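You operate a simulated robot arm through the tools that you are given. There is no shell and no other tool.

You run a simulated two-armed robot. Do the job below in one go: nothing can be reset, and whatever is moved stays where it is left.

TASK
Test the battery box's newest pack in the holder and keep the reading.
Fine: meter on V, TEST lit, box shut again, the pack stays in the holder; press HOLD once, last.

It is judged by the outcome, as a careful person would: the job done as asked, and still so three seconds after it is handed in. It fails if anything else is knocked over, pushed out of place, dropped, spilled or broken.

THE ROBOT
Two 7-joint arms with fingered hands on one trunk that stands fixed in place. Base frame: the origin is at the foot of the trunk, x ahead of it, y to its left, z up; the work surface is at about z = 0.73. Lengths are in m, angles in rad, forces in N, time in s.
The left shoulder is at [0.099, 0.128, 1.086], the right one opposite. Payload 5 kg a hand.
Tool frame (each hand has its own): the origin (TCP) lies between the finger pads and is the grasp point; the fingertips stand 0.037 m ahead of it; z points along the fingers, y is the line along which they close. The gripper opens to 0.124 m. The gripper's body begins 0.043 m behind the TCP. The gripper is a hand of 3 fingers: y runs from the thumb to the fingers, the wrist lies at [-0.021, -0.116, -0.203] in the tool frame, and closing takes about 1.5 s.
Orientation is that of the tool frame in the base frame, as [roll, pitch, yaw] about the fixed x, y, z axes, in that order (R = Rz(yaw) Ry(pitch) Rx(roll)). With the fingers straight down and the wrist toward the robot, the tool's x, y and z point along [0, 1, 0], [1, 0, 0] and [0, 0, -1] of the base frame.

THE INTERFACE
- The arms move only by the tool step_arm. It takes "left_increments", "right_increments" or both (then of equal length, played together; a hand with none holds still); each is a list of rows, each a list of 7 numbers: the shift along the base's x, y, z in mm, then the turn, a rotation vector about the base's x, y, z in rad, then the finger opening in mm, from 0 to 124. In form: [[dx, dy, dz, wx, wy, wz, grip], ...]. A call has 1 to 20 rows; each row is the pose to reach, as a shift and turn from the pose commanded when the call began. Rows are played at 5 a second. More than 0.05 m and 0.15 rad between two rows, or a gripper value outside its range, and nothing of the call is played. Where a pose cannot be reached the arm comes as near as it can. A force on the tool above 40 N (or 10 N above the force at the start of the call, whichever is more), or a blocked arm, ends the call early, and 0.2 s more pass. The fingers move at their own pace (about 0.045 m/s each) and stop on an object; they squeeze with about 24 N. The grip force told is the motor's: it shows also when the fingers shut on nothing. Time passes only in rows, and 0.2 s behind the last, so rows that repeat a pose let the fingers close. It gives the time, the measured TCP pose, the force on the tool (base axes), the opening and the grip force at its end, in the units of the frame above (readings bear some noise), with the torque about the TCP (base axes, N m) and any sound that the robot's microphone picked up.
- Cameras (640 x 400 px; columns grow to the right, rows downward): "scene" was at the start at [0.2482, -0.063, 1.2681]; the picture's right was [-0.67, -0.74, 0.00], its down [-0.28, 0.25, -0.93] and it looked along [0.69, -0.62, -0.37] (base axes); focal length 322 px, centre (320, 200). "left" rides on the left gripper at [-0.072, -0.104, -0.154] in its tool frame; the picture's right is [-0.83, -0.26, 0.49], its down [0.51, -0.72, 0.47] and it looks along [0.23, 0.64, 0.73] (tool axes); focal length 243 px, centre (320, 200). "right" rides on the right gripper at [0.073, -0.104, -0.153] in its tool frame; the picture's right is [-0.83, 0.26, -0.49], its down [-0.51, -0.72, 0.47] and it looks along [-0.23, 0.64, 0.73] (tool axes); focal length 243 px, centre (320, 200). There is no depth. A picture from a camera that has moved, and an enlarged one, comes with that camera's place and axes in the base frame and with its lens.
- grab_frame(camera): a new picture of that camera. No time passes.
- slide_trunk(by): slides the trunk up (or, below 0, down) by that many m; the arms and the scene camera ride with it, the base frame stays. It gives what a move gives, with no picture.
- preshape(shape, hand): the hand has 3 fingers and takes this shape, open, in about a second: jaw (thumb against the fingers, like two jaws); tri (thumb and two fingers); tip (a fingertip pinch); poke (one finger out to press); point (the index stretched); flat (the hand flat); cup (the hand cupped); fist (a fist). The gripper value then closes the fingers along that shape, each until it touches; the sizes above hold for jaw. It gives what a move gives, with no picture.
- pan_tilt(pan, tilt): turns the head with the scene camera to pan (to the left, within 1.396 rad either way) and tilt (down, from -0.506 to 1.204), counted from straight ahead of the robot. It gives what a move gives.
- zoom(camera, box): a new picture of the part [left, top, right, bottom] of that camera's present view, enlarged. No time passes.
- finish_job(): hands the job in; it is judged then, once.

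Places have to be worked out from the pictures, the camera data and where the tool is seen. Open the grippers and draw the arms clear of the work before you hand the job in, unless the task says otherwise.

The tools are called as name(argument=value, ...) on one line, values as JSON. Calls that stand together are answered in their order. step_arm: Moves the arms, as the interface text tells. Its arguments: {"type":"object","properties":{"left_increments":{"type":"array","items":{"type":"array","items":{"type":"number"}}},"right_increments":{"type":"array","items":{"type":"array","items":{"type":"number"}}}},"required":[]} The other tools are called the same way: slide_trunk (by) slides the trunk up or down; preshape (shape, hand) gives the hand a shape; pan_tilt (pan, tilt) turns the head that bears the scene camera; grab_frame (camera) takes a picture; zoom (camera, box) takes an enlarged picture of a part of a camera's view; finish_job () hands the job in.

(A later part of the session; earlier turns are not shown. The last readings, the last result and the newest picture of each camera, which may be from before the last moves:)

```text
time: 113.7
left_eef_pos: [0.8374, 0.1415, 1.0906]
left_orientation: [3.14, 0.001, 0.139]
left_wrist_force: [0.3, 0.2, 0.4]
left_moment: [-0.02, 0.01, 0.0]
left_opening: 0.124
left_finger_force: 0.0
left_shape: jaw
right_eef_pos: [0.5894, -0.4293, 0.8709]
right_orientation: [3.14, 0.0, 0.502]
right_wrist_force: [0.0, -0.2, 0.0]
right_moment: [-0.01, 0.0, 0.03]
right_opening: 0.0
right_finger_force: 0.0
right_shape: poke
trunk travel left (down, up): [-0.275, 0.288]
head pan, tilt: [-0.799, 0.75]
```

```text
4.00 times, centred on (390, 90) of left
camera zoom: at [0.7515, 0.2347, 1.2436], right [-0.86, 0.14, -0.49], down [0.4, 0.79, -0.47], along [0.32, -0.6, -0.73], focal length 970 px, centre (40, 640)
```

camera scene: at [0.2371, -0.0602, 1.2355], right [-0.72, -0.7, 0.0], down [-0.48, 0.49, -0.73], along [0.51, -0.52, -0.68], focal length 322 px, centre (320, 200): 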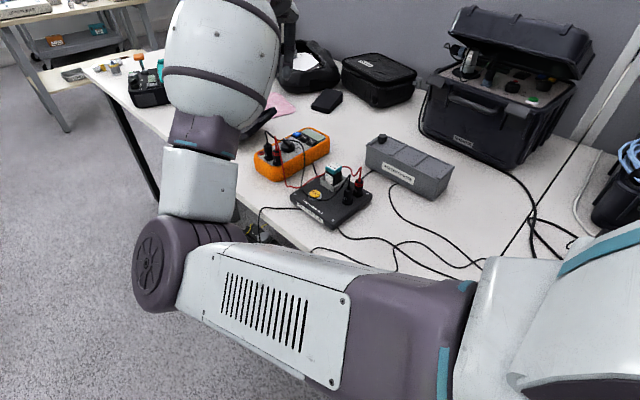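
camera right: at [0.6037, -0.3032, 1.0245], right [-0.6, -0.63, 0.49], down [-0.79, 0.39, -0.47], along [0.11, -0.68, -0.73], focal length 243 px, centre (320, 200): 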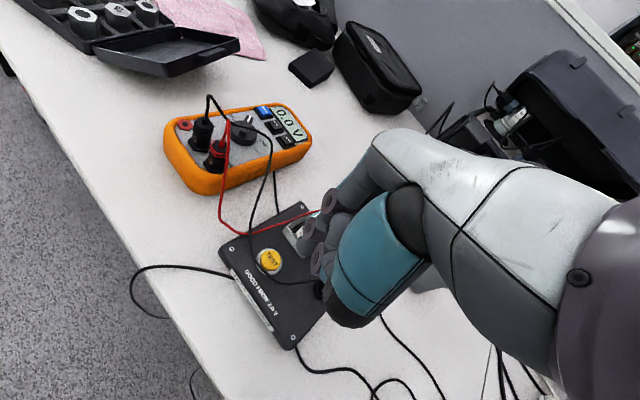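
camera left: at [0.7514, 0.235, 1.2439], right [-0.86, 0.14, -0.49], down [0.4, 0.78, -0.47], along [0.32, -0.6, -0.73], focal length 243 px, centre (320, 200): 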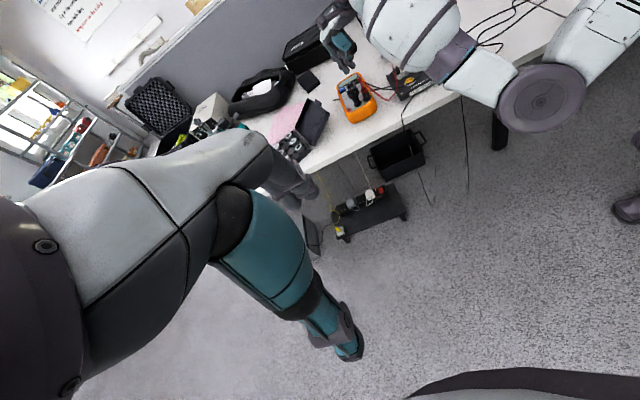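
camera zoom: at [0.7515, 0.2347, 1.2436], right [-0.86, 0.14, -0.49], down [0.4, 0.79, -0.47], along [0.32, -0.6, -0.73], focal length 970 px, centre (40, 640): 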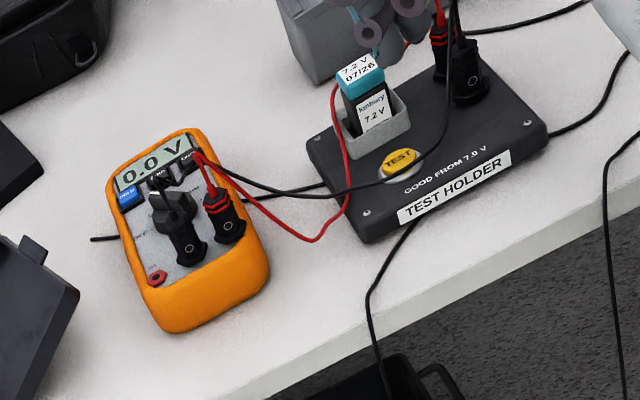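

I see TEST near [0.61, −0.424] from here. I move (+8, +3) mm and lower so the tip hovers ~15 mm above the button, then compare them in the image.

step_arm(right_increments=[[4, 2, -10, 0, 0, 0, 0], [8, 3, -25, 0, 0, 0, 0], [8, 3, -38, 0, 0, 0, 0], [8, 3, -38, 0, 0, 0, 0]])

zoom(camera="right", box=[240, 190, 340, 290])

zoom(camera="left", box=[390, 40, 450, 100])

```text
time: 114.7
left_eef_pos: [0.8376, 0.142, 1.0908]
left_orientation: [3.14, -0.001, 0.141]
left_wrist_force: [0.4, 0.7, 0.5]
left_moment: [0.01, 0.02, -0.03]
left_opening: 0.1236
left_finger_force: 0.1
left_shape: jaw
right_eef_pos: [0.5981, -0.4284, 0.8317]
right_orientation: [3.141, 0.0, 0.502]
right_wrist_force: [0.0, 0.0, -0.4]
right_moment: [-0.02, -0.02, 0.0]
right_opening: 0.0
right_finger_force: 0.1
right_shape: poke
trunk travel left (down, up): [-0.275, 0.288]
head pan, tilt: [-0.799, 0.75]
```

```text
4.00 times, centred on (290, 240) of right
camera zoom: at [0.6121, -0.3, 0.9856], right [-0.6, -0.63, 0.49], down [-0.79, 0.39, -0.47], along [0.11, -0.68, -0.73], focal length 970 px, centre (440, 40)
```

zoom: 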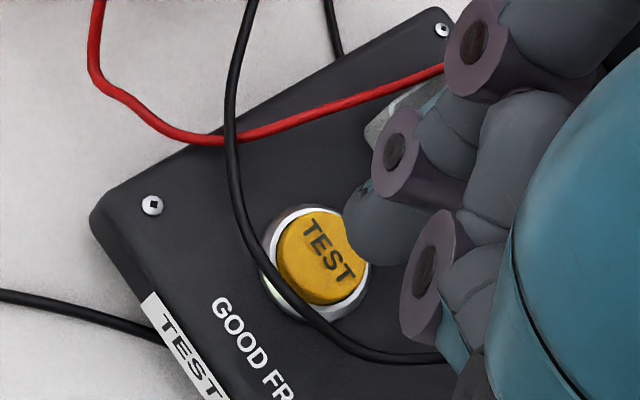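

```text
6.67 times, centred on (420, 70) of left
camera zoom: at [0.7516, 0.2347, 1.2435], right [-0.86, 0.14, -0.49], down [0.4, 0.79, -0.47], along [0.32, -0.6, -0.73], focal length 1618 px, centre (-347, 1067)
```

zoom: 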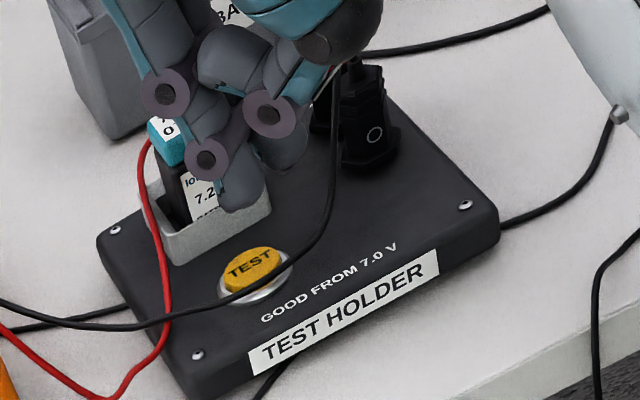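

Reconciling both cameras, the button top is at z≈0.762 and lies directly beneath the fingertip (within ~1–2 mm). I descend to just above it, then press gently in 1 mm steps.

step_arm(right_increments=[[0, 0, -8, 0, 0, 0, 0], [0, 0, -15, 0, 0, 0, 0], [0, 0, -20, 0, 0, 0, 0], [0, 0, -24, 0, 0, 0, 0], [0, 0, -24, 0, 0, 0, 0]])

zoom(camera="right", box=[240, 190, 340, 290])

zoom(camera="left", box=[390, 40, 450, 100])

```text
time: 115.9
left_eef_pos: [0.8381, 0.1423, 1.0913]
left_orientation: [-3.142, 0.001, 0.141]
left_wrist_force: [0.5, 0.2, 0.8]
left_moment: [0.02, 0.0, 0.01]
left_opening: 0.1238
left_finger_force: 0.1
left_shape: jaw
right_eef_pos: [0.5976, -0.4278, 0.8069]
right_orientation: [3.14, 0.0, 0.503]
right_wrist_force: [0.4, -0.3, 0.2]
right_moment: [0.03, 0.01, 0.03]
right_opening: 0.0
right_finger_force: 0.2
right_shape: poke
trunk travel left (down, up): [-0.275, 0.288]
head pan, tilt: [-0.799, 0.75]
```

```text
4.00 times, centred on (290, 240) of right
camera zoom: at [0.6115, -0.3004, 0.9609], right [-0.6, -0.63, 0.49], down [-0.79, 0.39, -0.47], along [0.11, -0.68, -0.73], focal length 970 px, centre (440, 40)
```

zoom: 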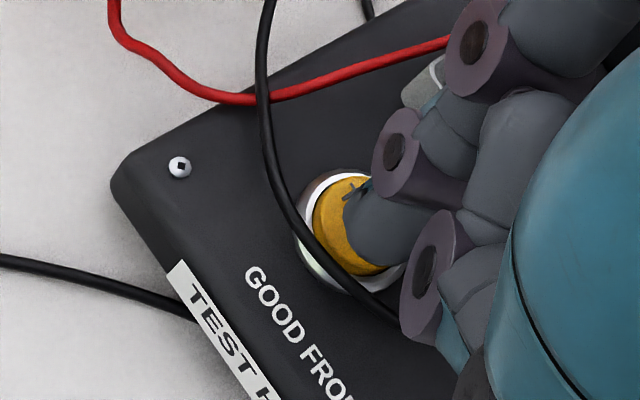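

```text
6.67 times, centred on (420, 70) of left
camera zoom: at [0.7516, 0.2347, 1.2435], right [-0.86, 0.14, -0.49], down [0.4, 0.79, -0.47], along [0.32, -0.6, -0.73], focal length 1618 px, centre (-347, 1067)
```

zoom: 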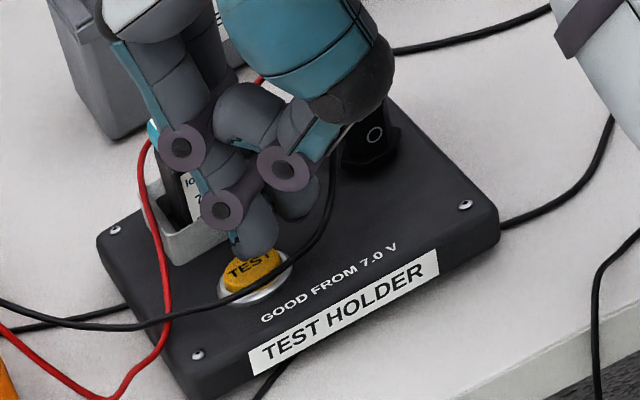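

The tip is ~4 mm off toward −x/−y from the button centre. I shift (+4, +4) mm and then press down in small steps.

step_arm(right_increments=[[2, 2, 2, 0, 0, 0, 0], [4, 4, 2, 0, 0, 0, 0], [4, 4, 0, 0, 0, 0, 0], [4, 4, -2, 0, 0, 0, 0], [4, 4, -4, 0, 0, 0, 0], [4, 4, -4, 0, 0, 0, 0]])

zoom(camera="right", box=[240, 190, 340, 290])

zoom(camera="left", box=[330, 40, 450, 140])

```text
time: 117.3
left_eef_pos: [0.8378, 0.1411, 1.0906]
left_orientation: [-3.141, -0.001, 0.139]
left_wrist_force: [0.2, 0.0, -0.3]
left_moment: [-0.03, 0.01, 0.02]
left_opening: 0.1236
left_finger_force: 0.1
left_shape: jaw
right_eef_pos: [0.6022, -0.4236, 0.8048]
right_orientation: [3.138, -0.002, 0.504]
right_wrist_force: [0.1, -0.1, 0.0]
right_moment: [-0.03, 0.03, 0.0]
right_opening: 0.0001
right_finger_force: 0.2
right_shape: poke
trunk travel left (down, up): [-0.275, 0.288]
head pan, tilt: [-0.799, 0.75]
```

```text
4.00 times, centred on (290, 240) of right
camera zoom: at [0.6156, -0.2966, 0.9571], right [-0.6, -0.63, 0.49], down [-0.79, 0.39, -0.47], along [0.11, -0.68, -0.73], focal length 970 px, centre (440, 40)
```

zoom: 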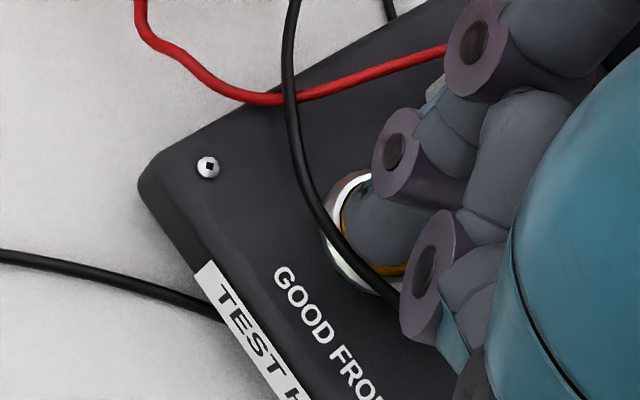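

```text
4.00 times, centred on (390, 90) of left
camera zoom: at [0.7516, 0.2347, 1.2435], right [-0.86, 0.14, -0.49], down [0.4, 0.79, -0.47], along [0.32, -0.6, -0.73], focal length 970 px, centre (40, 640)
```

zoom: 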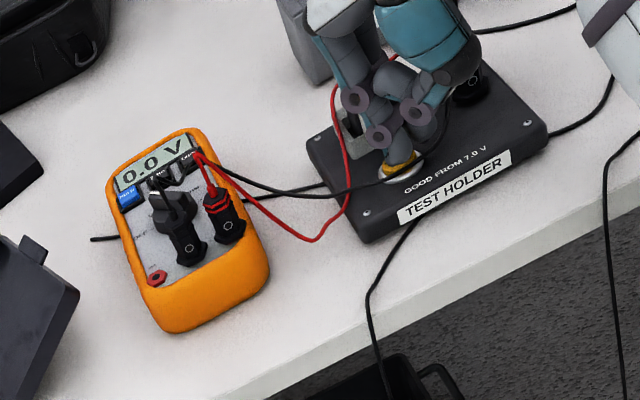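

The tip now covers the button. I press further in 1 mm steps and watch the force and display.

step_arm(right_increments=[[0, 0, -1, 0, 0, 0, 0], [0, 0, -2, 0, 0, 0, 0], [0, 0, -3, 0, 0, 0, 0], [0, 0, -3, 0, 0, 0, 0]])

zoom(camera="left", box=[330, 40, 450, 140])

```text
time: 118.3
left_eef_pos: [0.8369, 0.1408, 1.091]
left_orientation: [3.14, 0.0, 0.14]
left_wrist_force: [-0.4, -0.6, 0.4]
left_moment: [-0.04, 0.03, -0.01]
left_opening: 0.1239
left_finger_force: 0.1
left_shape: jaw
right_eef_pos: [0.6014, -0.4232, 0.801]
right_orientation: [3.14, 0.0, 0.503]
right_wrist_force: [0.1, 0.2, 0.1]
right_moment: [-0.01, 0.0, 0.0]
right_opening: 0.0001
right_finger_force: 0.0
right_shape: poke
trunk travel left (down, up): [-0.275, 0.288]
head pan, tilt: [-0.799, 0.75]
```

```text
4.00 times, centred on (390, 90) of left
camera zoom: at [0.7516, 0.2346, 1.2435], right [-0.86, 0.14, -0.49], down [0.4, 0.79, -0.47], along [0.32, -0.6, -0.73], focal length 970 px, centre (40, 640)
```

zoom: 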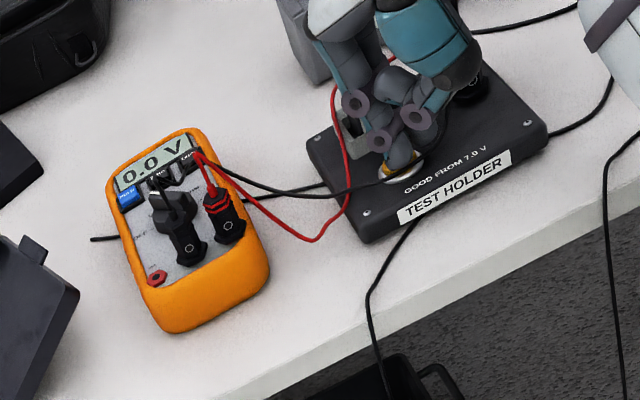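

No contact yet (0.1 N). I continue down, still in small steps.

step_arm(right_increments=[[0, 0, -1, 0, 0, 0, 0], [0, 0, -2, 0, 0, 0, 0], [0, 0, -3, 0, 0, 0, 0], [0, 0, -3, 0, 0, 0, 0]])

zoom(camera="left", box=[380, 50, 440, 100])

zoom(camera="right", box=[260, 210, 320, 270])

```text
time: 119.3
left_eef_pos: [0.8383, 0.1418, 1.0899]
left_orientation: [3.141, 0.001, 0.139]
left_wrist_force: [-0.2, 0.4, 0.4]
left_moment: [0.02, -0.04, 0.03]
left_opening: 0.1238
left_finger_force: 0.0
left_shape: jaw
right_eef_pos: [0.6019, -0.423, 0.7979]
right_orientation: [3.136, 0.0, 0.503]
right_wrist_force: [-0.5, -0.1, 2.3]
right_moment: [-0.06, -0.01, -0.01]
right_opening: 0.0
right_finger_force: 0.0
right_shape: poke
trunk travel left (down, up): [-0.275, 0.288]
head pan, tilt: [-0.799, 0.75]
heard: click
```

```text
8.00 times, centred on (410, 75) of left
camera zoom: at [0.7514, 0.2347, 1.2436], right [-0.86, 0.14, -0.49], down [0.4, 0.79, -0.47], along [0.32, -0.6, -0.73], focal length 1941 px, centre (-400, 1200)
```

zoom: 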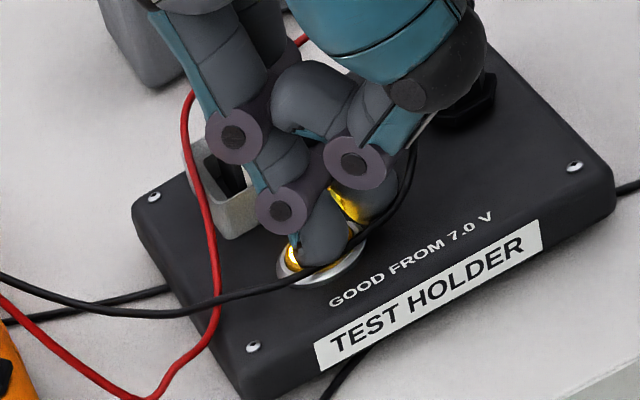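

```text
6.67 times, centred on (290, 240) of right
camera zoom: at [0.6158, -0.2956, 0.9509], right [-0.6, -0.63, 0.49], down [-0.79, 0.39, -0.47], along [0.11, -0.68, -0.73], focal length 1618 px, centre (520, -67)
```

zoom: 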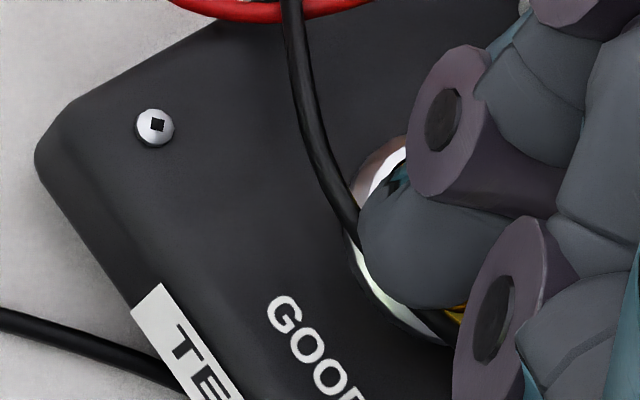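

A click was heard and the button glows. I lift straight off and check whether TEST stays lit and what the meter reads.

step_arm(right_increments=[[0, 0, 5, 0, 0, 0, 0], [0, 0, 25, 0, 0, 0, 0], [0, 0, 55, 0, 0, 0, 0], [0, 0, 90, 0, 0, 0, 0], [0, 0, 130, 0, 0, 0, 0], [0, 0, 130, 0, 0, 0, 0]])

zoom(camera="left", box=[330, 40, 450, 140])

zoom(camera="left", box=[340, 75, 375, 105])

grab_frame(camera="right")

```text
time: 120.7
left_eef_pos: [0.8378, 0.1414, 1.0906]
left_orientation: [3.141, 0.0, 0.142]
left_wrist_force: [0.3, -0.3, 0.6]
left_moment: [-0.02, 0.02, -0.02]
left_opening: 0.1236
left_finger_force: 0.0
left_shape: jaw
right_eef_pos: [0.603, -0.4227, 0.9303]
right_orientation: [3.139, 0.001, 0.502]
right_wrist_force: [0.2, 0.0, 0.4]
right_moment: [0.01, 0.0, -0.01]
right_opening: 0.0
right_finger_force: 0.0
right_shape: poke
trunk travel left (down, up): [-0.275, 0.288]
head pan, tilt: [-0.799, 0.75]
```

```text
4.00 times, centred on (390, 90) of left
camera zoom: at [0.7519, 0.2345, 1.2433], right [-0.86, 0.14, -0.49], down [0.4, 0.79, -0.47], along [0.32, -0.6, -0.73], focal length 970 px, centre (40, 640)
```

zoom: 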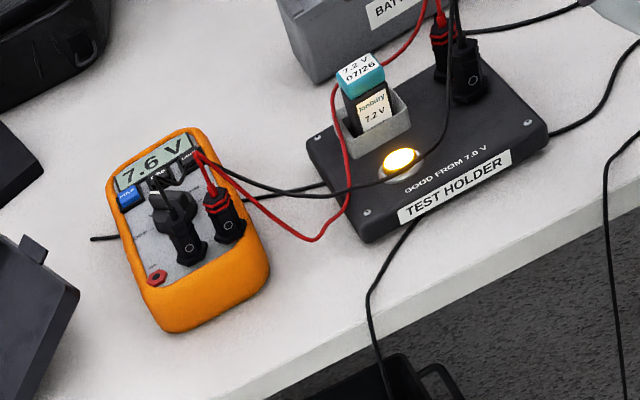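

```text
13.33 times, centred on (358, 90) of left
camera zoom: at [0.7519, 0.2345, 1.2433], right [-0.86, 0.14, -0.49], down [0.4, 0.79, -0.47], along [0.32, -0.6, -0.73], focal length 3235 px, centre (-180, 1667)
```

zoom: 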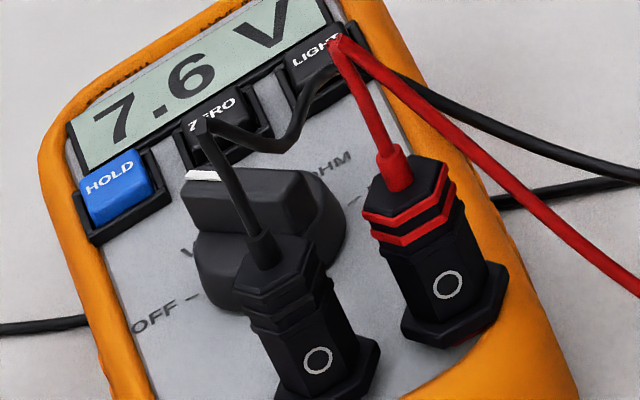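

```text
taken
camera right: at [0.6159, -0.2952, 1.0823], right [-0.6, -0.63, 0.49], down [-0.79, 0.39, -0.47], along [0.11, -0.68, -0.73], focal length 243 px, centre (320, 200)
```

right: 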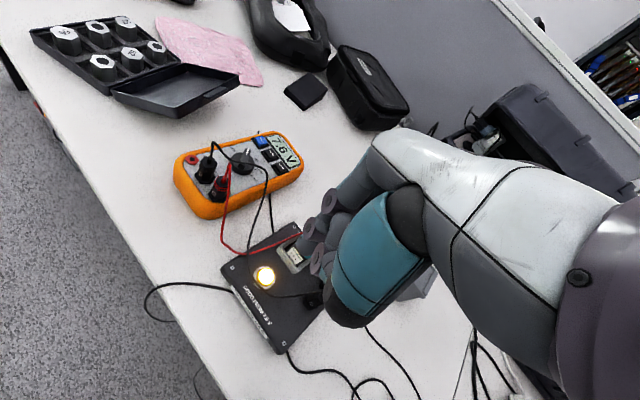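

TEST is lit and the meter reads 7.6 V. Only HOLD remains. I carry the poke finger over the HOLD button at height, turned to yaw −0.5 so that the second finger hangs over bare face rather than ZERO.

step_arm(right_increments=[[0, 0, 20, 0, 0, 0, 0], [19, -11, 25, 0, 0, -0.1, 0], [38, -22, 25, 0, 0, -0.2, 0], [57, -34, 25, 0, 0, -0.3, 0], [76, -45, 25, 0, 0, -0.4, 0], [95, -57, 25, 0, 0, -0.5, 0], [114, -68, 25, 0, 0, -0.6, 0], [133, -80, 25, 0, 0, -0.7, 0], [152, -91, 25, 0, 0, -0.8, 0], [171, -103, 25, 0, 0, -0.9, 0], [187, -114, 25, 0, 0, -1.0, 0], [187, -114, 25, 0, 0, -1.0, 0]])

grab_frame(camera="right")

zoom(camera="left", box=[320, 30, 420, 130])

```text
time: 123.3
left_eef_pos: [0.8376, 0.1407, 1.0907]
left_orientation: [3.141, -0.001, 0.14]
left_wrist_force: [-0.9, 0.9, -0.3]
left_moment: [-0.02, -0.02, 0.0]
left_opening: 0.1235
left_finger_force: 0.1
left_shape: jaw
right_eef_pos: [0.7888, -0.5381, 0.9539]
right_orientation: [3.141, 0.003, -0.499]
right_wrist_force: [-0.1, -0.3, -0.5]
right_moment: [-0.02, 0.05, 0.0]
right_opening: 0.0001
right_finger_force: 0.0
right_shape: poke
trunk travel left (down, up): [-0.275, 0.288]
head pan, tilt: [-0.799, 0.75]
```

```text
taken
camera right: at [0.9021, -0.4804, 1.1072], right [-0.85, 0.17, 0.49], down [-0.1, 0.88, -0.47], along [-0.51, -0.45, -0.73], focal length 243 px, centre (320, 200)
```

right: 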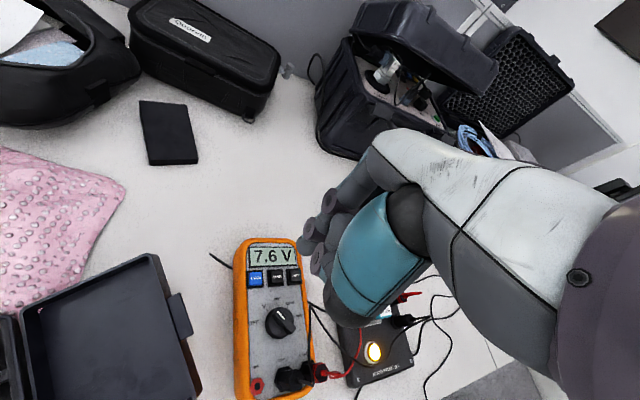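

```text
4.00 times, centred on (370, 80) of left
camera zoom: at [0.7515, 0.2349, 1.2435], right [-0.86, 0.14, -0.49], down [0.4, 0.79, -0.47], along [0.32, -0.6, -0.73], focal length 970 px, centre (120, 680)
```

zoom: 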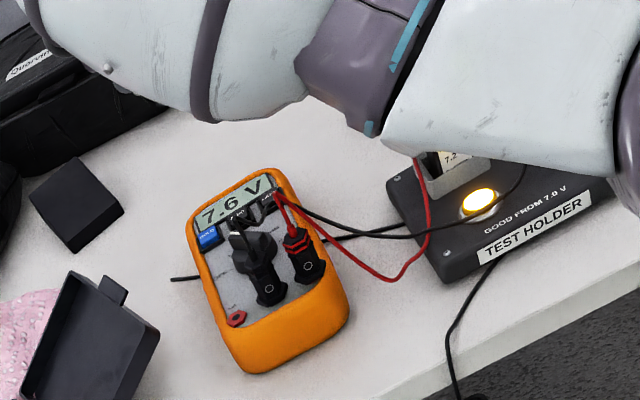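

HOLD is almost directly beneath the tip already. I descend to ~20–30 mm above it and check alignment.

step_arm(right_increments=[[0, 0, -25, 0, 0, 0, 0], [0, 0, -50, 0, 0, 0, 0], [0, 0, -75, 0, 0, 0, 0], [0, 0, -98, 0, 0, 0, 0], [0, 0, -98, 0, 0, 0, 0]])

zoom(camera="right", box=[230, 190, 350, 310])

zoom(camera="left", box=[330, 50, 400, 120])

```text
time: 124.5
left_eef_pos: [0.8378, 0.1417, 1.0911]
left_orientation: [3.141, -0.001, 0.141]
left_wrist_force: [-0.1, 0.1, 1.0]
left_moment: [-0.01, -0.03, 0.02]
left_opening: 0.1239
left_finger_force: 0.1
left_shape: jaw
right_eef_pos: [0.7875, -0.5366, 0.8549]
right_orientation: [3.14, 0.0, -0.499]
right_wrist_force: [0.4, 1.1, 0.1]
right_moment: [-0.03, -0.03, 0.03]
right_opening: 0.0
right_finger_force: 0.0
right_shape: poke
trunk travel left (down, up): [-0.275, 0.288]
head pan, tilt: [-0.799, 0.75]
```

```text
3.33 times, centred on (290, 250) of right
camera zoom: at [0.9014, -0.4789, 1.008], right [-0.85, 0.17, 0.49], down [-0.1, 0.88, -0.47], along [-0.51, -0.45, -0.73], focal length 809 px, centre (420, 33)
```

zoom: 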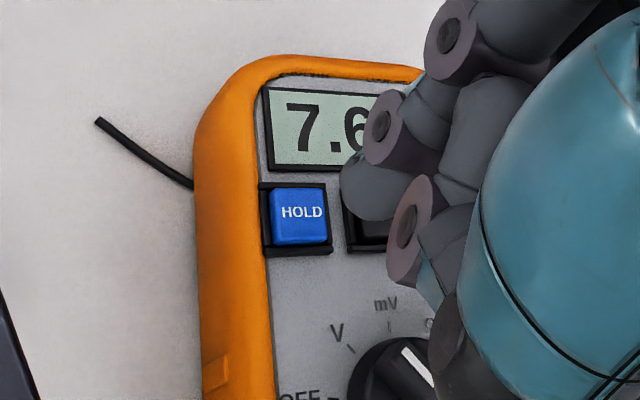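

```text
5.71 times, centred on (365, 85) of left
camera zoom: at [0.7512, 0.2349, 1.2437], right [-0.86, 0.14, -0.49], down [0.4, 0.79, -0.47], along [0.32, -0.6, -0.73], focal length 1386 px, centre (63, 857)
```

zoom: 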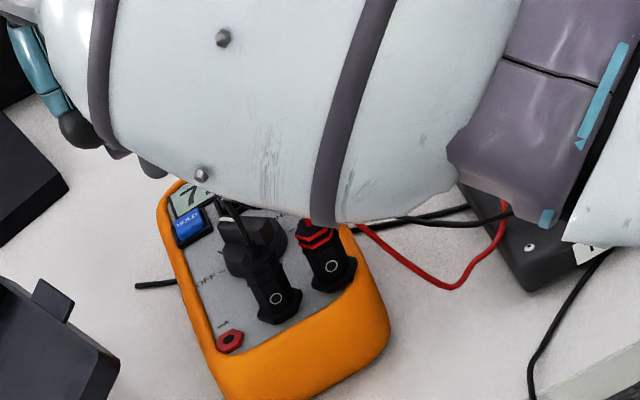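

I estimate HOLD at ≈[0.8005, −0.5477], top z≈0.783. I shift (+5, −3.5) mm and lower to ~10 mm above it, then check the picture again; also a look at the forearm from the scene camera.

step_arm(right_increments=[[2.5, -2, -5, 0, 0, 0, 0], [5, -3.5, -10, 0, 0, 0, 0], [5, -3.5, -16, 0, 0, 0, 0], [5, -3.5, -16, 0, 0, 0, 0]])

zoom(camera="right", box=[250, 200, 330, 280])

grab_frame(camera="scene")

zoom(camera="left", box=[320, 40, 420, 130])

```text
time: 125.5
left_eef_pos: [0.8368, 0.1407, 1.091]
left_orientation: [-3.141, -0.001, 0.139]
left_wrist_force: [0.8, 0.0, -0.2]
left_moment: [-0.02, -0.02, -0.05]
left_opening: 0.1237
left_finger_force: 0.0
left_shape: jaw
right_eef_pos: [0.7929, -0.5406, 0.8406]
right_orientation: [3.14, 0.0, -0.5]
right_wrist_force: [-0.8, -0.2, 0.4]
right_moment: [0.01, 0.01, 0.01]
right_opening: 0.0
right_finger_force: 0.0
right_shape: poke
trunk travel left (down, up): [-0.275, 0.288]
head pan, tilt: [-0.799, 0.75]
```

```text
5.00 times, centred on (290, 240) of right
camera zoom: at [0.9071, -0.4832, 0.9924], right [-0.85, 0.17, 0.49], down [-0.1, 0.88, -0.47], along [-0.51, -0.45, -0.73], focal length 1213 px, centre (470, 0)
```

zoom: 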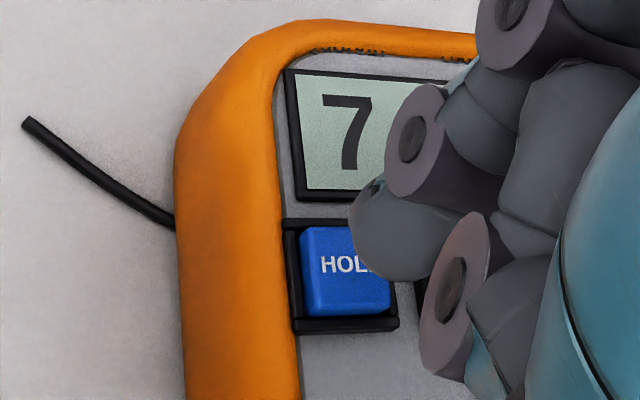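

```text
taken
camera scene: at [0.237, -0.0602, 1.2355], right [-0.72, -0.7, 0.0], down [-0.48, 0.49, -0.73], along [0.51, -0.52, -0.68], focal length 322 px, centre (320, 200)
```

scene: 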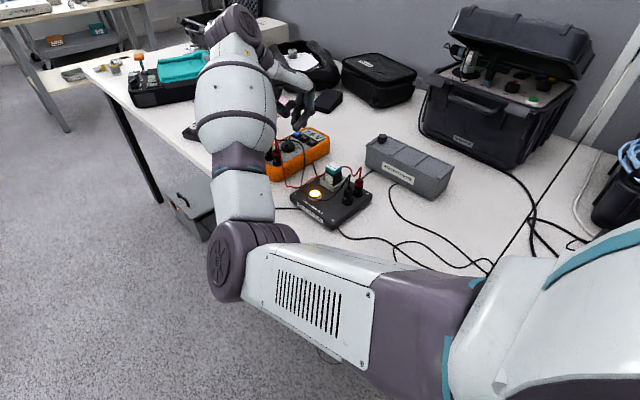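

```text
4.44 times, centred on (370, 85) of left
camera zoom: at [0.7515, 0.2347, 1.2435], right [-0.86, 0.14, -0.49], down [0.4, 0.79, -0.47], along [0.32, -0.6, -0.73], focal length 1078 px, centre (98, 711)
```

zoom: 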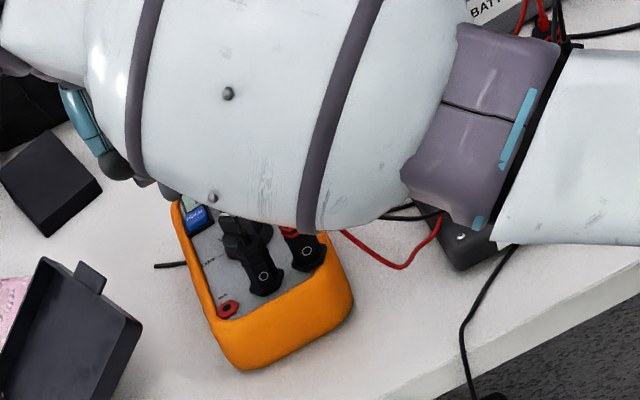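

The scene camera can see hand and meter now; I zoom there for a second, independent alignment check.

zoom(camera="scene", box=[260, 75, 340, 165])

zoom(camera="scene", box=[280, 105, 320, 145])

```text
4.44 times, centred on (300, 120) of scene
camera zoom: at [0.237, -0.0602, 1.2355], right [-0.72, -0.7, 0.0], down [-0.48, 0.49, -0.73], along [0.51, -0.52, -0.68], focal length 1429 px, centre (409, 556)
```

zoom: 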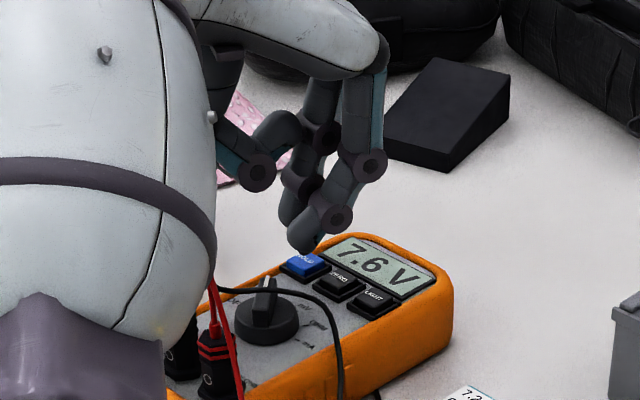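

```text
10.00 times, centred on (300, 125) of scene
camera zoom: at [0.237, -0.0602, 1.2355], right [-0.72, -0.7, 0.0], down [-0.48, 0.49, -0.73], along [0.51, -0.52, -0.68], focal length 3215 px, centre (520, 950)
```

zoom: 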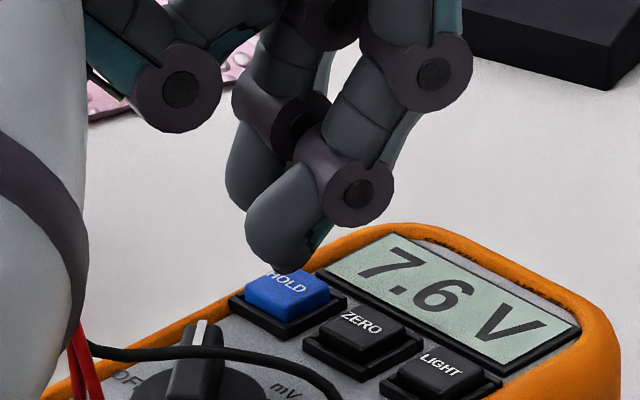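

The scene view shows that both fingers hang down nearly equally (offset 25 mm), so pressing HOLD like this could touch ZERO too. I rise and try the "point" shape, hoping for a single stretched finger.

step_arm(right_increments=[[0, 0, 20, 0, 0, 0, 0], [0, 0, 50, 0, 0, 0, 0], [0, 0, 90, 0, 0, 0, 0], [0, 0, 110, 0, 0, 0, 0]])

preshape(hand="right", shape="point")

grab_frame(camera="right")

zoom(camera="scene", box=[250, 20, 350, 150])

```text
time: 126.5
left_eef_pos: [0.8373, 0.1426, 1.0905]
left_orientation: [3.14, 0.002, 0.139]
left_wrist_force: [-0.6, 0.5, 0.8]
left_moment: [-0.01, 0.0, -0.01]
left_opening: 0.1237
left_finger_force: 0.0
left_shape: jaw
right_eef_pos: [0.792, -0.5414, 0.9499]
right_orientation: [3.141, 0.001, -0.499]
right_wrist_force: [1.7, 0.4, 0.8]
right_moment: [0.0, 0.0, 0.0]
right_opening: 0.0
right_finger_force: 0.1
right_shape: poke
trunk travel left (down, up): [-0.275, 0.288]
head pan, tilt: [-0.799, 0.75]
```

```text
time: 127.4
left_eef_pos: [0.8362, 0.1404, 1.0909]
left_orientation: [3.141, 0.0, 0.139]
left_wrist_force: [0.3, 0.4, -0.8]
left_moment: [0.02, 0.03, -0.01]
left_opening: 0.1235
left_finger_force: 0.0
left_shape: jaw
right_eef_pos: [0.793, -0.5416, 0.9498]
right_orientation: [3.139, 0.001, -0.497]
right_wrist_force: [-0.1, -0.3, -0.2]
right_moment: [0.0, 0.01, 0.01]
right_opening: 0.0
right_finger_force: 0.1
right_shape: point
trunk travel left (down, up): [-0.275, 0.288]
head pan, tilt: [-0.799, 0.75]
```

```text
taken
camera right: at [0.9074, -0.4834, 1.1019], right [-0.85, 0.17, 0.49], down [-0.1, 0.88, -0.47], along [-0.51, -0.45, -0.73], focal length 243 px, centre (320, 200)
```

right: 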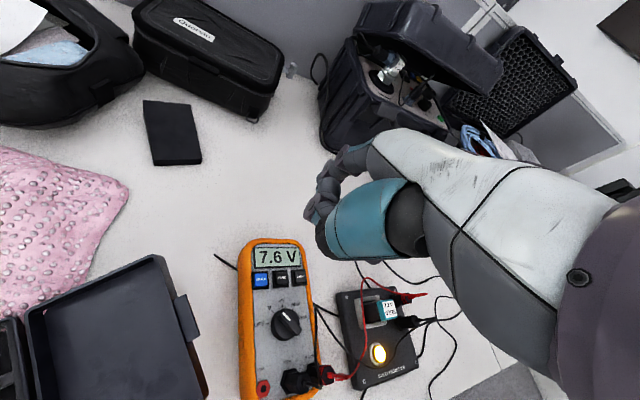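

```text
3.08 times, centred on (300, 85) of scene
camera zoom: at [0.237, -0.0602, 1.2355], right [-0.72, -0.7, 0.0], down [-0.48, 0.49, -0.73], along [0.51, -0.52, -0.68], focal length 989 px, centre (382, 554)
```

zoom: 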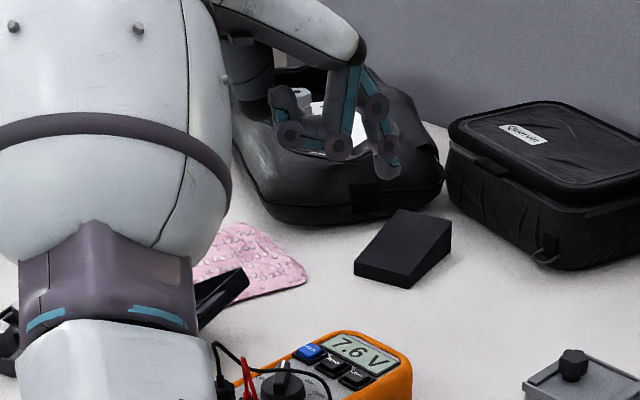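

"Point" gives a single stretched finger with the other curled. I zoom in to locate its tip.

zoom(camera="right", box=[280, 120, 400, 270])

zoom(camera="scene", box=[325, 20, 395, 90])

zoom(camera="left", box=[300, 0, 400, 110])

```text
2.67 times, centred on (340, 195) of right
camera zoom: at [0.9074, -0.4834, 1.1019], right [-0.85, 0.17, 0.49], down [-0.1, 0.88, -0.47], along [-0.51, -0.45, -0.73], focal length 647 px, centre (267, 213)
```

zoom: 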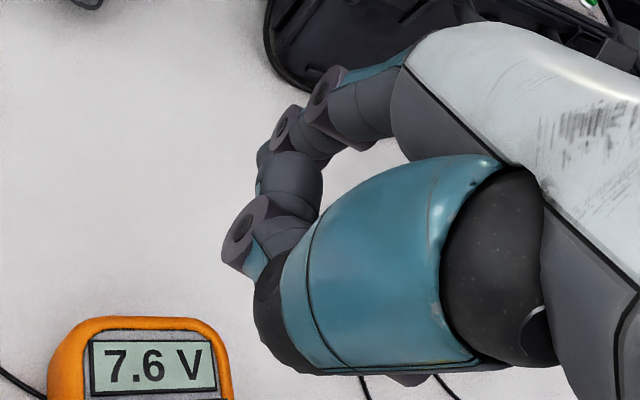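

```text
5.71 times, centred on (360, 55) of scene
camera zoom: at [0.237, -0.0602, 1.2355], right [-0.72, -0.7, 0.0], down [-0.48, 0.49, -0.73], along [0.51, -0.52, -0.68], focal length 1837 px, centre (91, 1029)
```

zoom: 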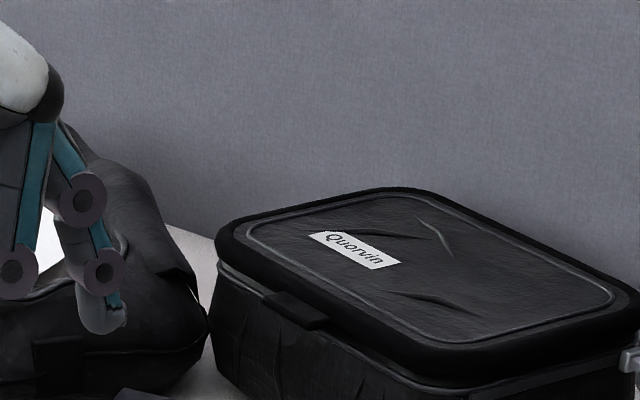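

```text
3.64 times, centred on (350, 55) of left
camera zoom: at [0.7516, 0.2347, 1.2435], right [-0.86, 0.14, -0.49], down [0.4, 0.79, -0.47], along [0.32, -0.6, -0.73], focal length 882 px, centre (211, 727)
```

zoom: 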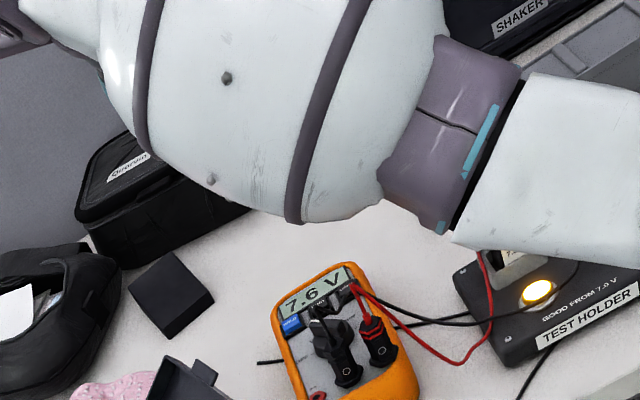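

In "point", the stretched finger is vertical with its tip at tool ≈[0.024, 0.076, 0.025], and everything else ≥4 cm higher. Good for HOLD. I shift the hand so this tip comes over HOLD (still high).

step_arm(right_increments=[[4, 12, 0, 0, 0, 0, 0], [8, 24, 0, 0, 0, 0, 0], [12, 36, 0, 0, 0, 0, 0], [16, 48, 0, 0, 0, 0, 0], [20, 60, 0, 0, 0, 0, 0], [22.5, 72, 0, 0, 0, 0, 0], [22.5, 72, -20, 0, 0, 0, 0], [22.5, 72, -40, 0, 0, 0, 0], [22.5, 72, -40, 0, 0, 0, 0]])

grab_frame(camera="right")

zoom(camera="scene", box=[250, 50, 350, 150])

```text
time: 129.4
left_eef_pos: [0.8371, 0.1423, 1.091]
left_orientation: [-3.141, 0.001, 0.142]
left_wrist_force: [0.1, 0.2, 0.1]
left_moment: [0.0, -0.02, 0.01]
left_opening: 0.1236
left_finger_force: 0.0
left_shape: jaw
right_eef_pos: [0.8162, -0.47, 0.9083]
right_orientation: [3.139, 0.0, -0.501]
right_wrist_force: [0.2, -0.8, -0.2]
right_moment: [-0.02, 0.0, 0.02]
right_opening: 0.0
right_finger_force: 0.1
right_shape: point
trunk travel left (down, up): [-0.275, 0.288]
head pan, tilt: [-0.799, 0.75]
```

```text
taken
camera right: at [0.9306, -0.4117, 1.062], right [-0.85, 0.17, 0.49], down [-0.1, 0.88, -0.47], along [-0.51, -0.45, -0.73], focal length 243 px, centre (320, 200)
```

right: 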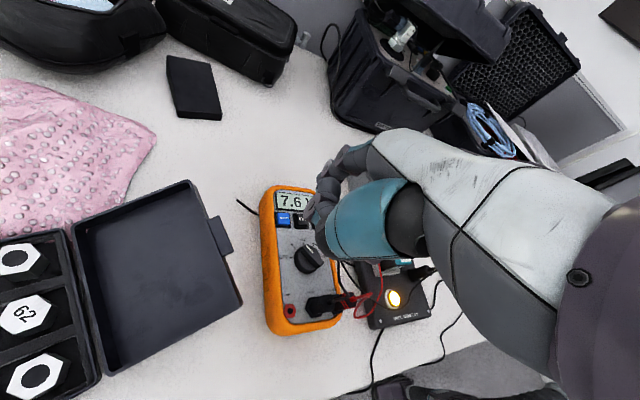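

```text
4.00 times, centred on (300, 100) of scene
camera zoom: at [0.2368, -0.0602, 1.2356], right [-0.72, -0.7, 0.0], down [-0.48, 0.49, -0.73], along [0.51, -0.52, -0.68], focal length 1286 px, centre (400, 600)
```

zoom: 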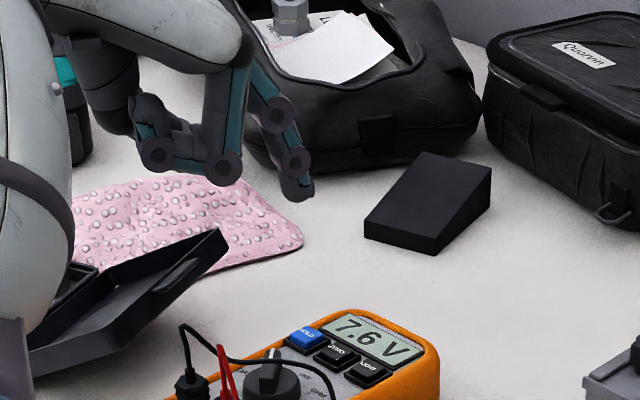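

I zoom both views at the stretched fingertip to triangulate it against HOLD.

zoom(camera="right", box=[260, 130, 360, 240])

zoom(camera="scene", box=[280, 80, 330, 150])

```text
3.64 times, centred on (310, 185) of right
camera zoom: at [0.9306, -0.4117, 1.062], right [-0.85, 0.17, 0.49], down [-0.1, 0.88, -0.47], along [-0.51, -0.45, -0.73], focal length 882 px, centre (356, 254)
```

zoom: 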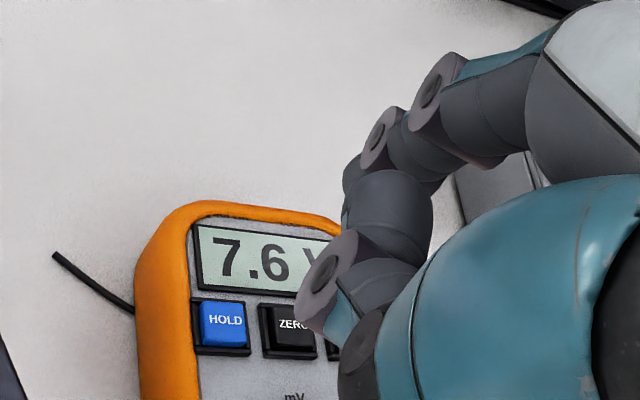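

```text
5.71 times, centred on (305, 115) of scene
camera zoom: at [0.2368, -0.0602, 1.2356], right [-0.72, -0.7, 0.0], down [-0.48, 0.49, -0.73], along [0.51, -0.52, -0.68], focal length 1837 px, centre (406, 686)
```

zoom: 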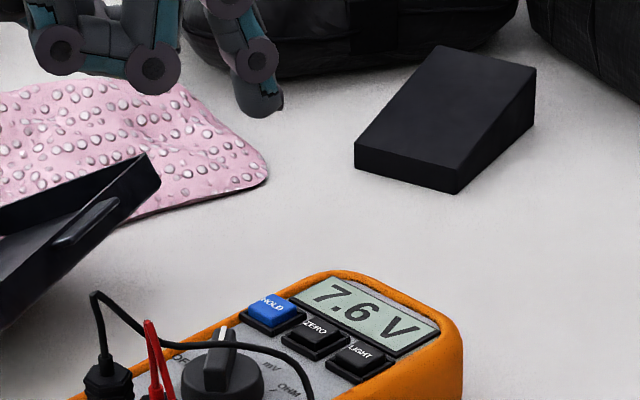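

Triangulated: tip centre at [0.802, −0.549], HOLD at [0.800, −0.548, 0.783] in both cameras. I shift (−2, +1) mm and descend 65 mm, then re-check before pressing.

step_arm(right_increments=[[-2, 1, -15, 0, 0, 0, 0], [-2, 1, -30, 0, 0, 0, 0], [-2, 1, -45, 0, 0, 0, 0], [-2, 1, -58, 0, 0, 0, 0], [-2, 1, -65, 0, 0, 0, 0], [-2, 1, -65, 0, 0, 0, 0]])

zoom(camera="right", box=[270, 140, 360, 230])

zoom(camera="scene", box=[270, 90, 330, 150])

zoom(camera="scene", box=[200, 50, 350, 180])

```text
time: 130.8
left_eef_pos: [0.8385, 0.1424, 1.0901]
left_orientation: [3.142, 0.001, 0.14]
left_wrist_force: [0.6, 0.2, 0.7]
left_moment: [-0.02, -0.02, -0.01]
left_opening: 0.1237
left_finger_force: 0.0
left_shape: jaw
right_eef_pos: [0.8153, -0.468, 0.8443]
right_orientation: [3.14, -0.001, -0.499]
right_wrist_force: [0.6, 0.4, -0.5]
right_moment: [0.02, 0.02, -0.03]
right_opening: 0.0
right_finger_force: 0.1
right_shape: point
trunk travel left (down, up): [-0.275, 0.288]
head pan, tilt: [-0.799, 0.75]
```

```text
4.44 times, centred on (315, 185) of right
camera zoom: at [0.9285, -0.4099, 0.9975], right [-0.85, 0.17, 0.49], down [-0.1, 0.88, -0.47], along [-0.51, -0.45, -0.73], focal length 1078 px, centre (342, 267)
```

zoom: 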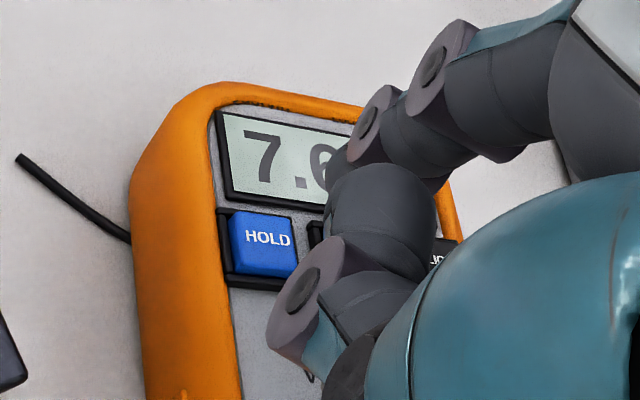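

```text
6.67 times, centred on (300, 120) of scene
camera zoom: at [0.237, -0.0602, 1.2355], right [-0.72, -0.7, 0.0], down [-0.48, 0.49, -0.73], along [0.51, -0.52, -0.68], focal length 2143 px, centre (453, 733)
```

zoom: 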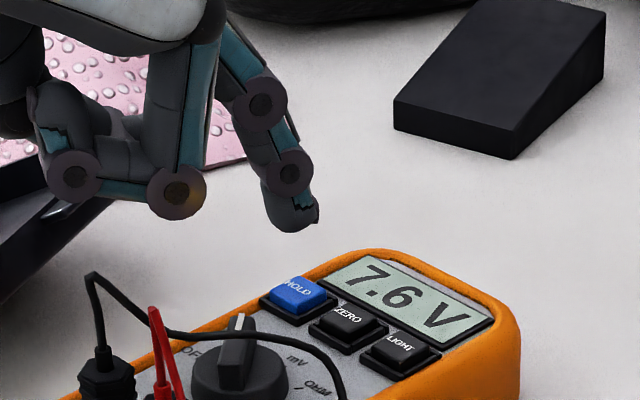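

```text
3.08 times, centred on (275, 115) of scene
camera zoom: at [0.237, -0.0602, 1.2355], right [-0.72, -0.7, 0.0], down [-0.48, 0.49, -0.73], along [0.51, -0.52, -0.68], focal length 989 px, centre (458, 462)
```

zoom: 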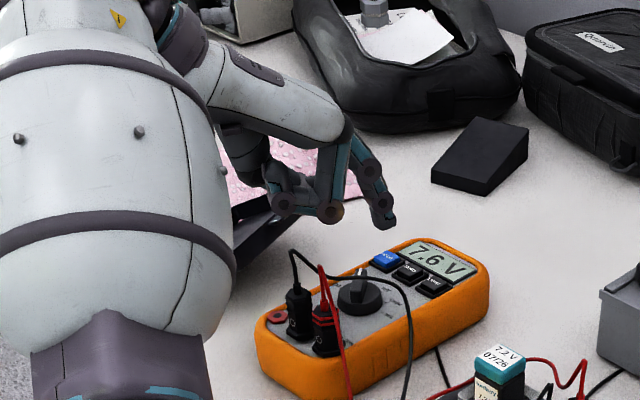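

Both cameras agree the tip is within ~1.5 mm of HOLD's centre, ~30 mm above it, and the rest of the hand is clear of the leads. I go down 24 mm to hover just above the key.

step_arm(right_increments=[[0, 0.5, -8, 0, 0, 0, 0], [0, 0.5, -15, 0, 0, 0, 0], [0, 0.5, -20, 0, 0, 0, 0], [0, 0.5, -24, 0, 0, 0, 0], [0, 0.5, -24, 0, 0, 0, 0]])

zoom(camera="scene", box=[270, 90, 330, 150])

zoom(camera="right", box=[270, 140, 360, 230])

```text
time: 132.0
left_eef_pos: [0.8377, 0.142, 1.0907]
left_orientation: [-3.141, 0.002, 0.139]
left_wrist_force: [1.2, -0.7, -0.1]
left_moment: [0.0, -0.04, 0.03]
left_opening: 0.1238
left_finger_force: 0.1
left_shape: jaw
right_eef_pos: [0.8149, -0.4675, 0.8209]
right_orientation: [3.139, 0.001, -0.497]
right_wrist_force: [0.1, 0.3, 0.0]
right_moment: [0.01, 0.01, 0.02]
right_opening: 0.0
right_finger_force: 0.1
right_shape: point
trunk travel left (down, up): [-0.275, 0.288]
head pan, tilt: [-0.799, 0.75]
```

```text
6.67 times, centred on (300, 120) of scene
camera zoom: at [0.237, -0.0602, 1.2355], right [-0.72, -0.7, 0.0], down [-0.48, 0.49, -0.73], along [0.51, -0.52, -0.68], focal length 2143 px, centre (453, 733)
```

zoom: 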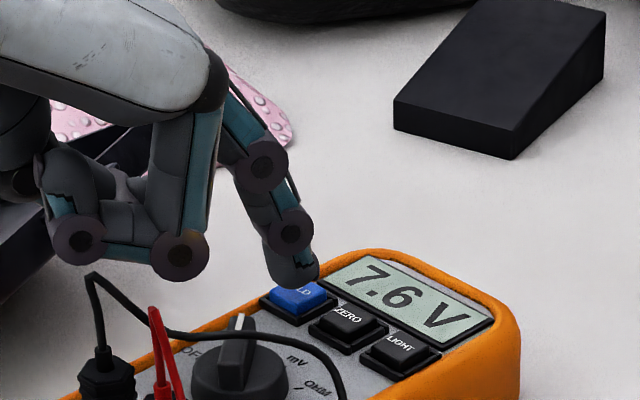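

```text
4.44 times, centred on (315, 185) of right
camera zoom: at [0.9289, -0.409, 0.9728], right [-0.85, 0.17, 0.49], down [-0.1, 0.88, -0.47], along [-0.51, -0.45, -0.73], focal length 1078 px, centre (342, 267)
```

zoom: 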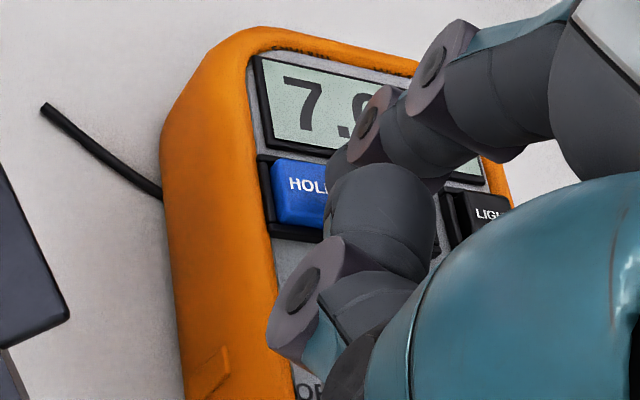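

The tip hovers ~5 mm over HOLD, well centred (I add +1.5 mm x). Now I press down gently, 3 mm in this call, listening for the click.

step_arm(right_increments=[[1.5, 0, 0, 0, 0, 0, 0], [1.5, 0, -1, 0, 0, 0, 0], [1.5, 0, -2, 0, 0, 0, 0], [1.5, 0, -3, 0, 0, 0, 0], [1.5, 0, -3, 0, 0, 0, 0]])

zoom(camera="scene", box=[270, 90, 330, 150])

```text
time: 133.2
left_eef_pos: [0.8375, 0.1415, 1.0894]
left_orientation: [-3.141, 0.0, 0.14]
left_wrist_force: [0.6, 0.1, -1.1]
left_moment: [-0.01, 0.02, 0.0]
left_opening: 0.1238
left_finger_force: 0.0
left_shape: jaw
right_eef_pos: [0.8156, -0.4662, 0.816]
right_orientation: [3.14, -0.001, -0.497]
right_wrist_force: [1.2, -0.1, 0.2]
right_moment: [-0.01, 0.0, 0.0]
right_opening: 0.0002
right_finger_force: 0.0
right_shape: point
trunk travel left (down, up): [-0.275, 0.288]
head pan, tilt: [-0.799, 0.75]
```

```text
6.67 times, centred on (300, 120) of scene
camera zoom: at [0.2371, -0.0602, 1.2355], right [-0.72, -0.7, 0.0], down [-0.48, 0.49, -0.73], along [0.51, -0.52, -0.68], focal length 2143 px, centre (453, 733)
```

zoom: 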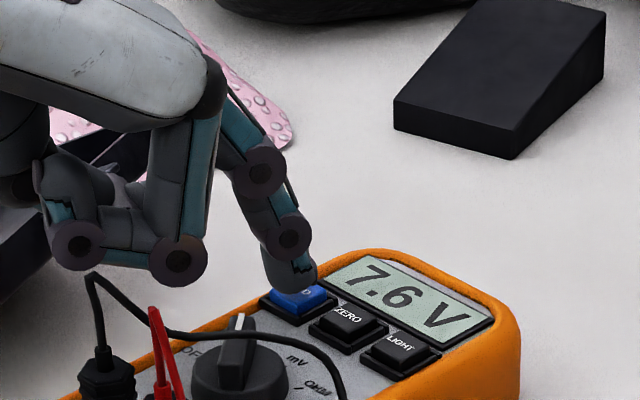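

No contact yet. I continue down another 3 mm.

step_arm(right_increments=[[0, 0, -1, 0, 0, 0, 0], [0, 0, -2, 0, 0, 0, 0], [0, 0, -3, 0, 0, 0, 0], [0, 0, -3, 0, 0, 0, 0]])

zoom(camera="scene", box=[270, 90, 330, 150])

```text
time: 134.2
left_eef_pos: [0.8378, 0.1409, 1.0902]
left_orientation: [3.14, 0.0, 0.14]
left_wrist_force: [0.1, 0.1, -0.2]
left_moment: [0.02, -0.02, 0.0]
left_opening: 0.1239
left_finger_force: 0.0
left_shape: jaw
right_eef_pos: [0.8163, -0.465, 0.814]
right_orientation: [3.139, -0.001, -0.498]
right_wrist_force: [-0.6, 0.4, 0.2]
right_moment: [-0.01, -0.01, 0.0]
right_opening: 0.0
right_finger_force: 0.1
right_shape: point
trunk travel left (down, up): [-0.275, 0.288]
head pan, tilt: [-0.799, 0.75]
```

```text
6.67 times, centred on (300, 120) of scene
camera zoom: at [0.2371, -0.0602, 1.2355], right [-0.72, -0.7, 0.0], down [-0.48, 0.49, -0.73], along [0.51, -0.52, -0.68], focal length 2143 px, centre (453, 733)
```

zoom: 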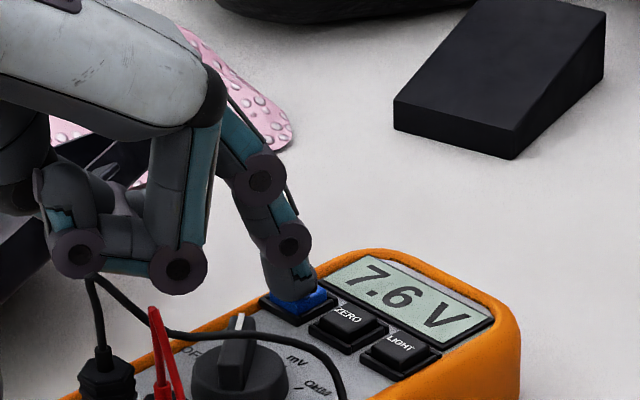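

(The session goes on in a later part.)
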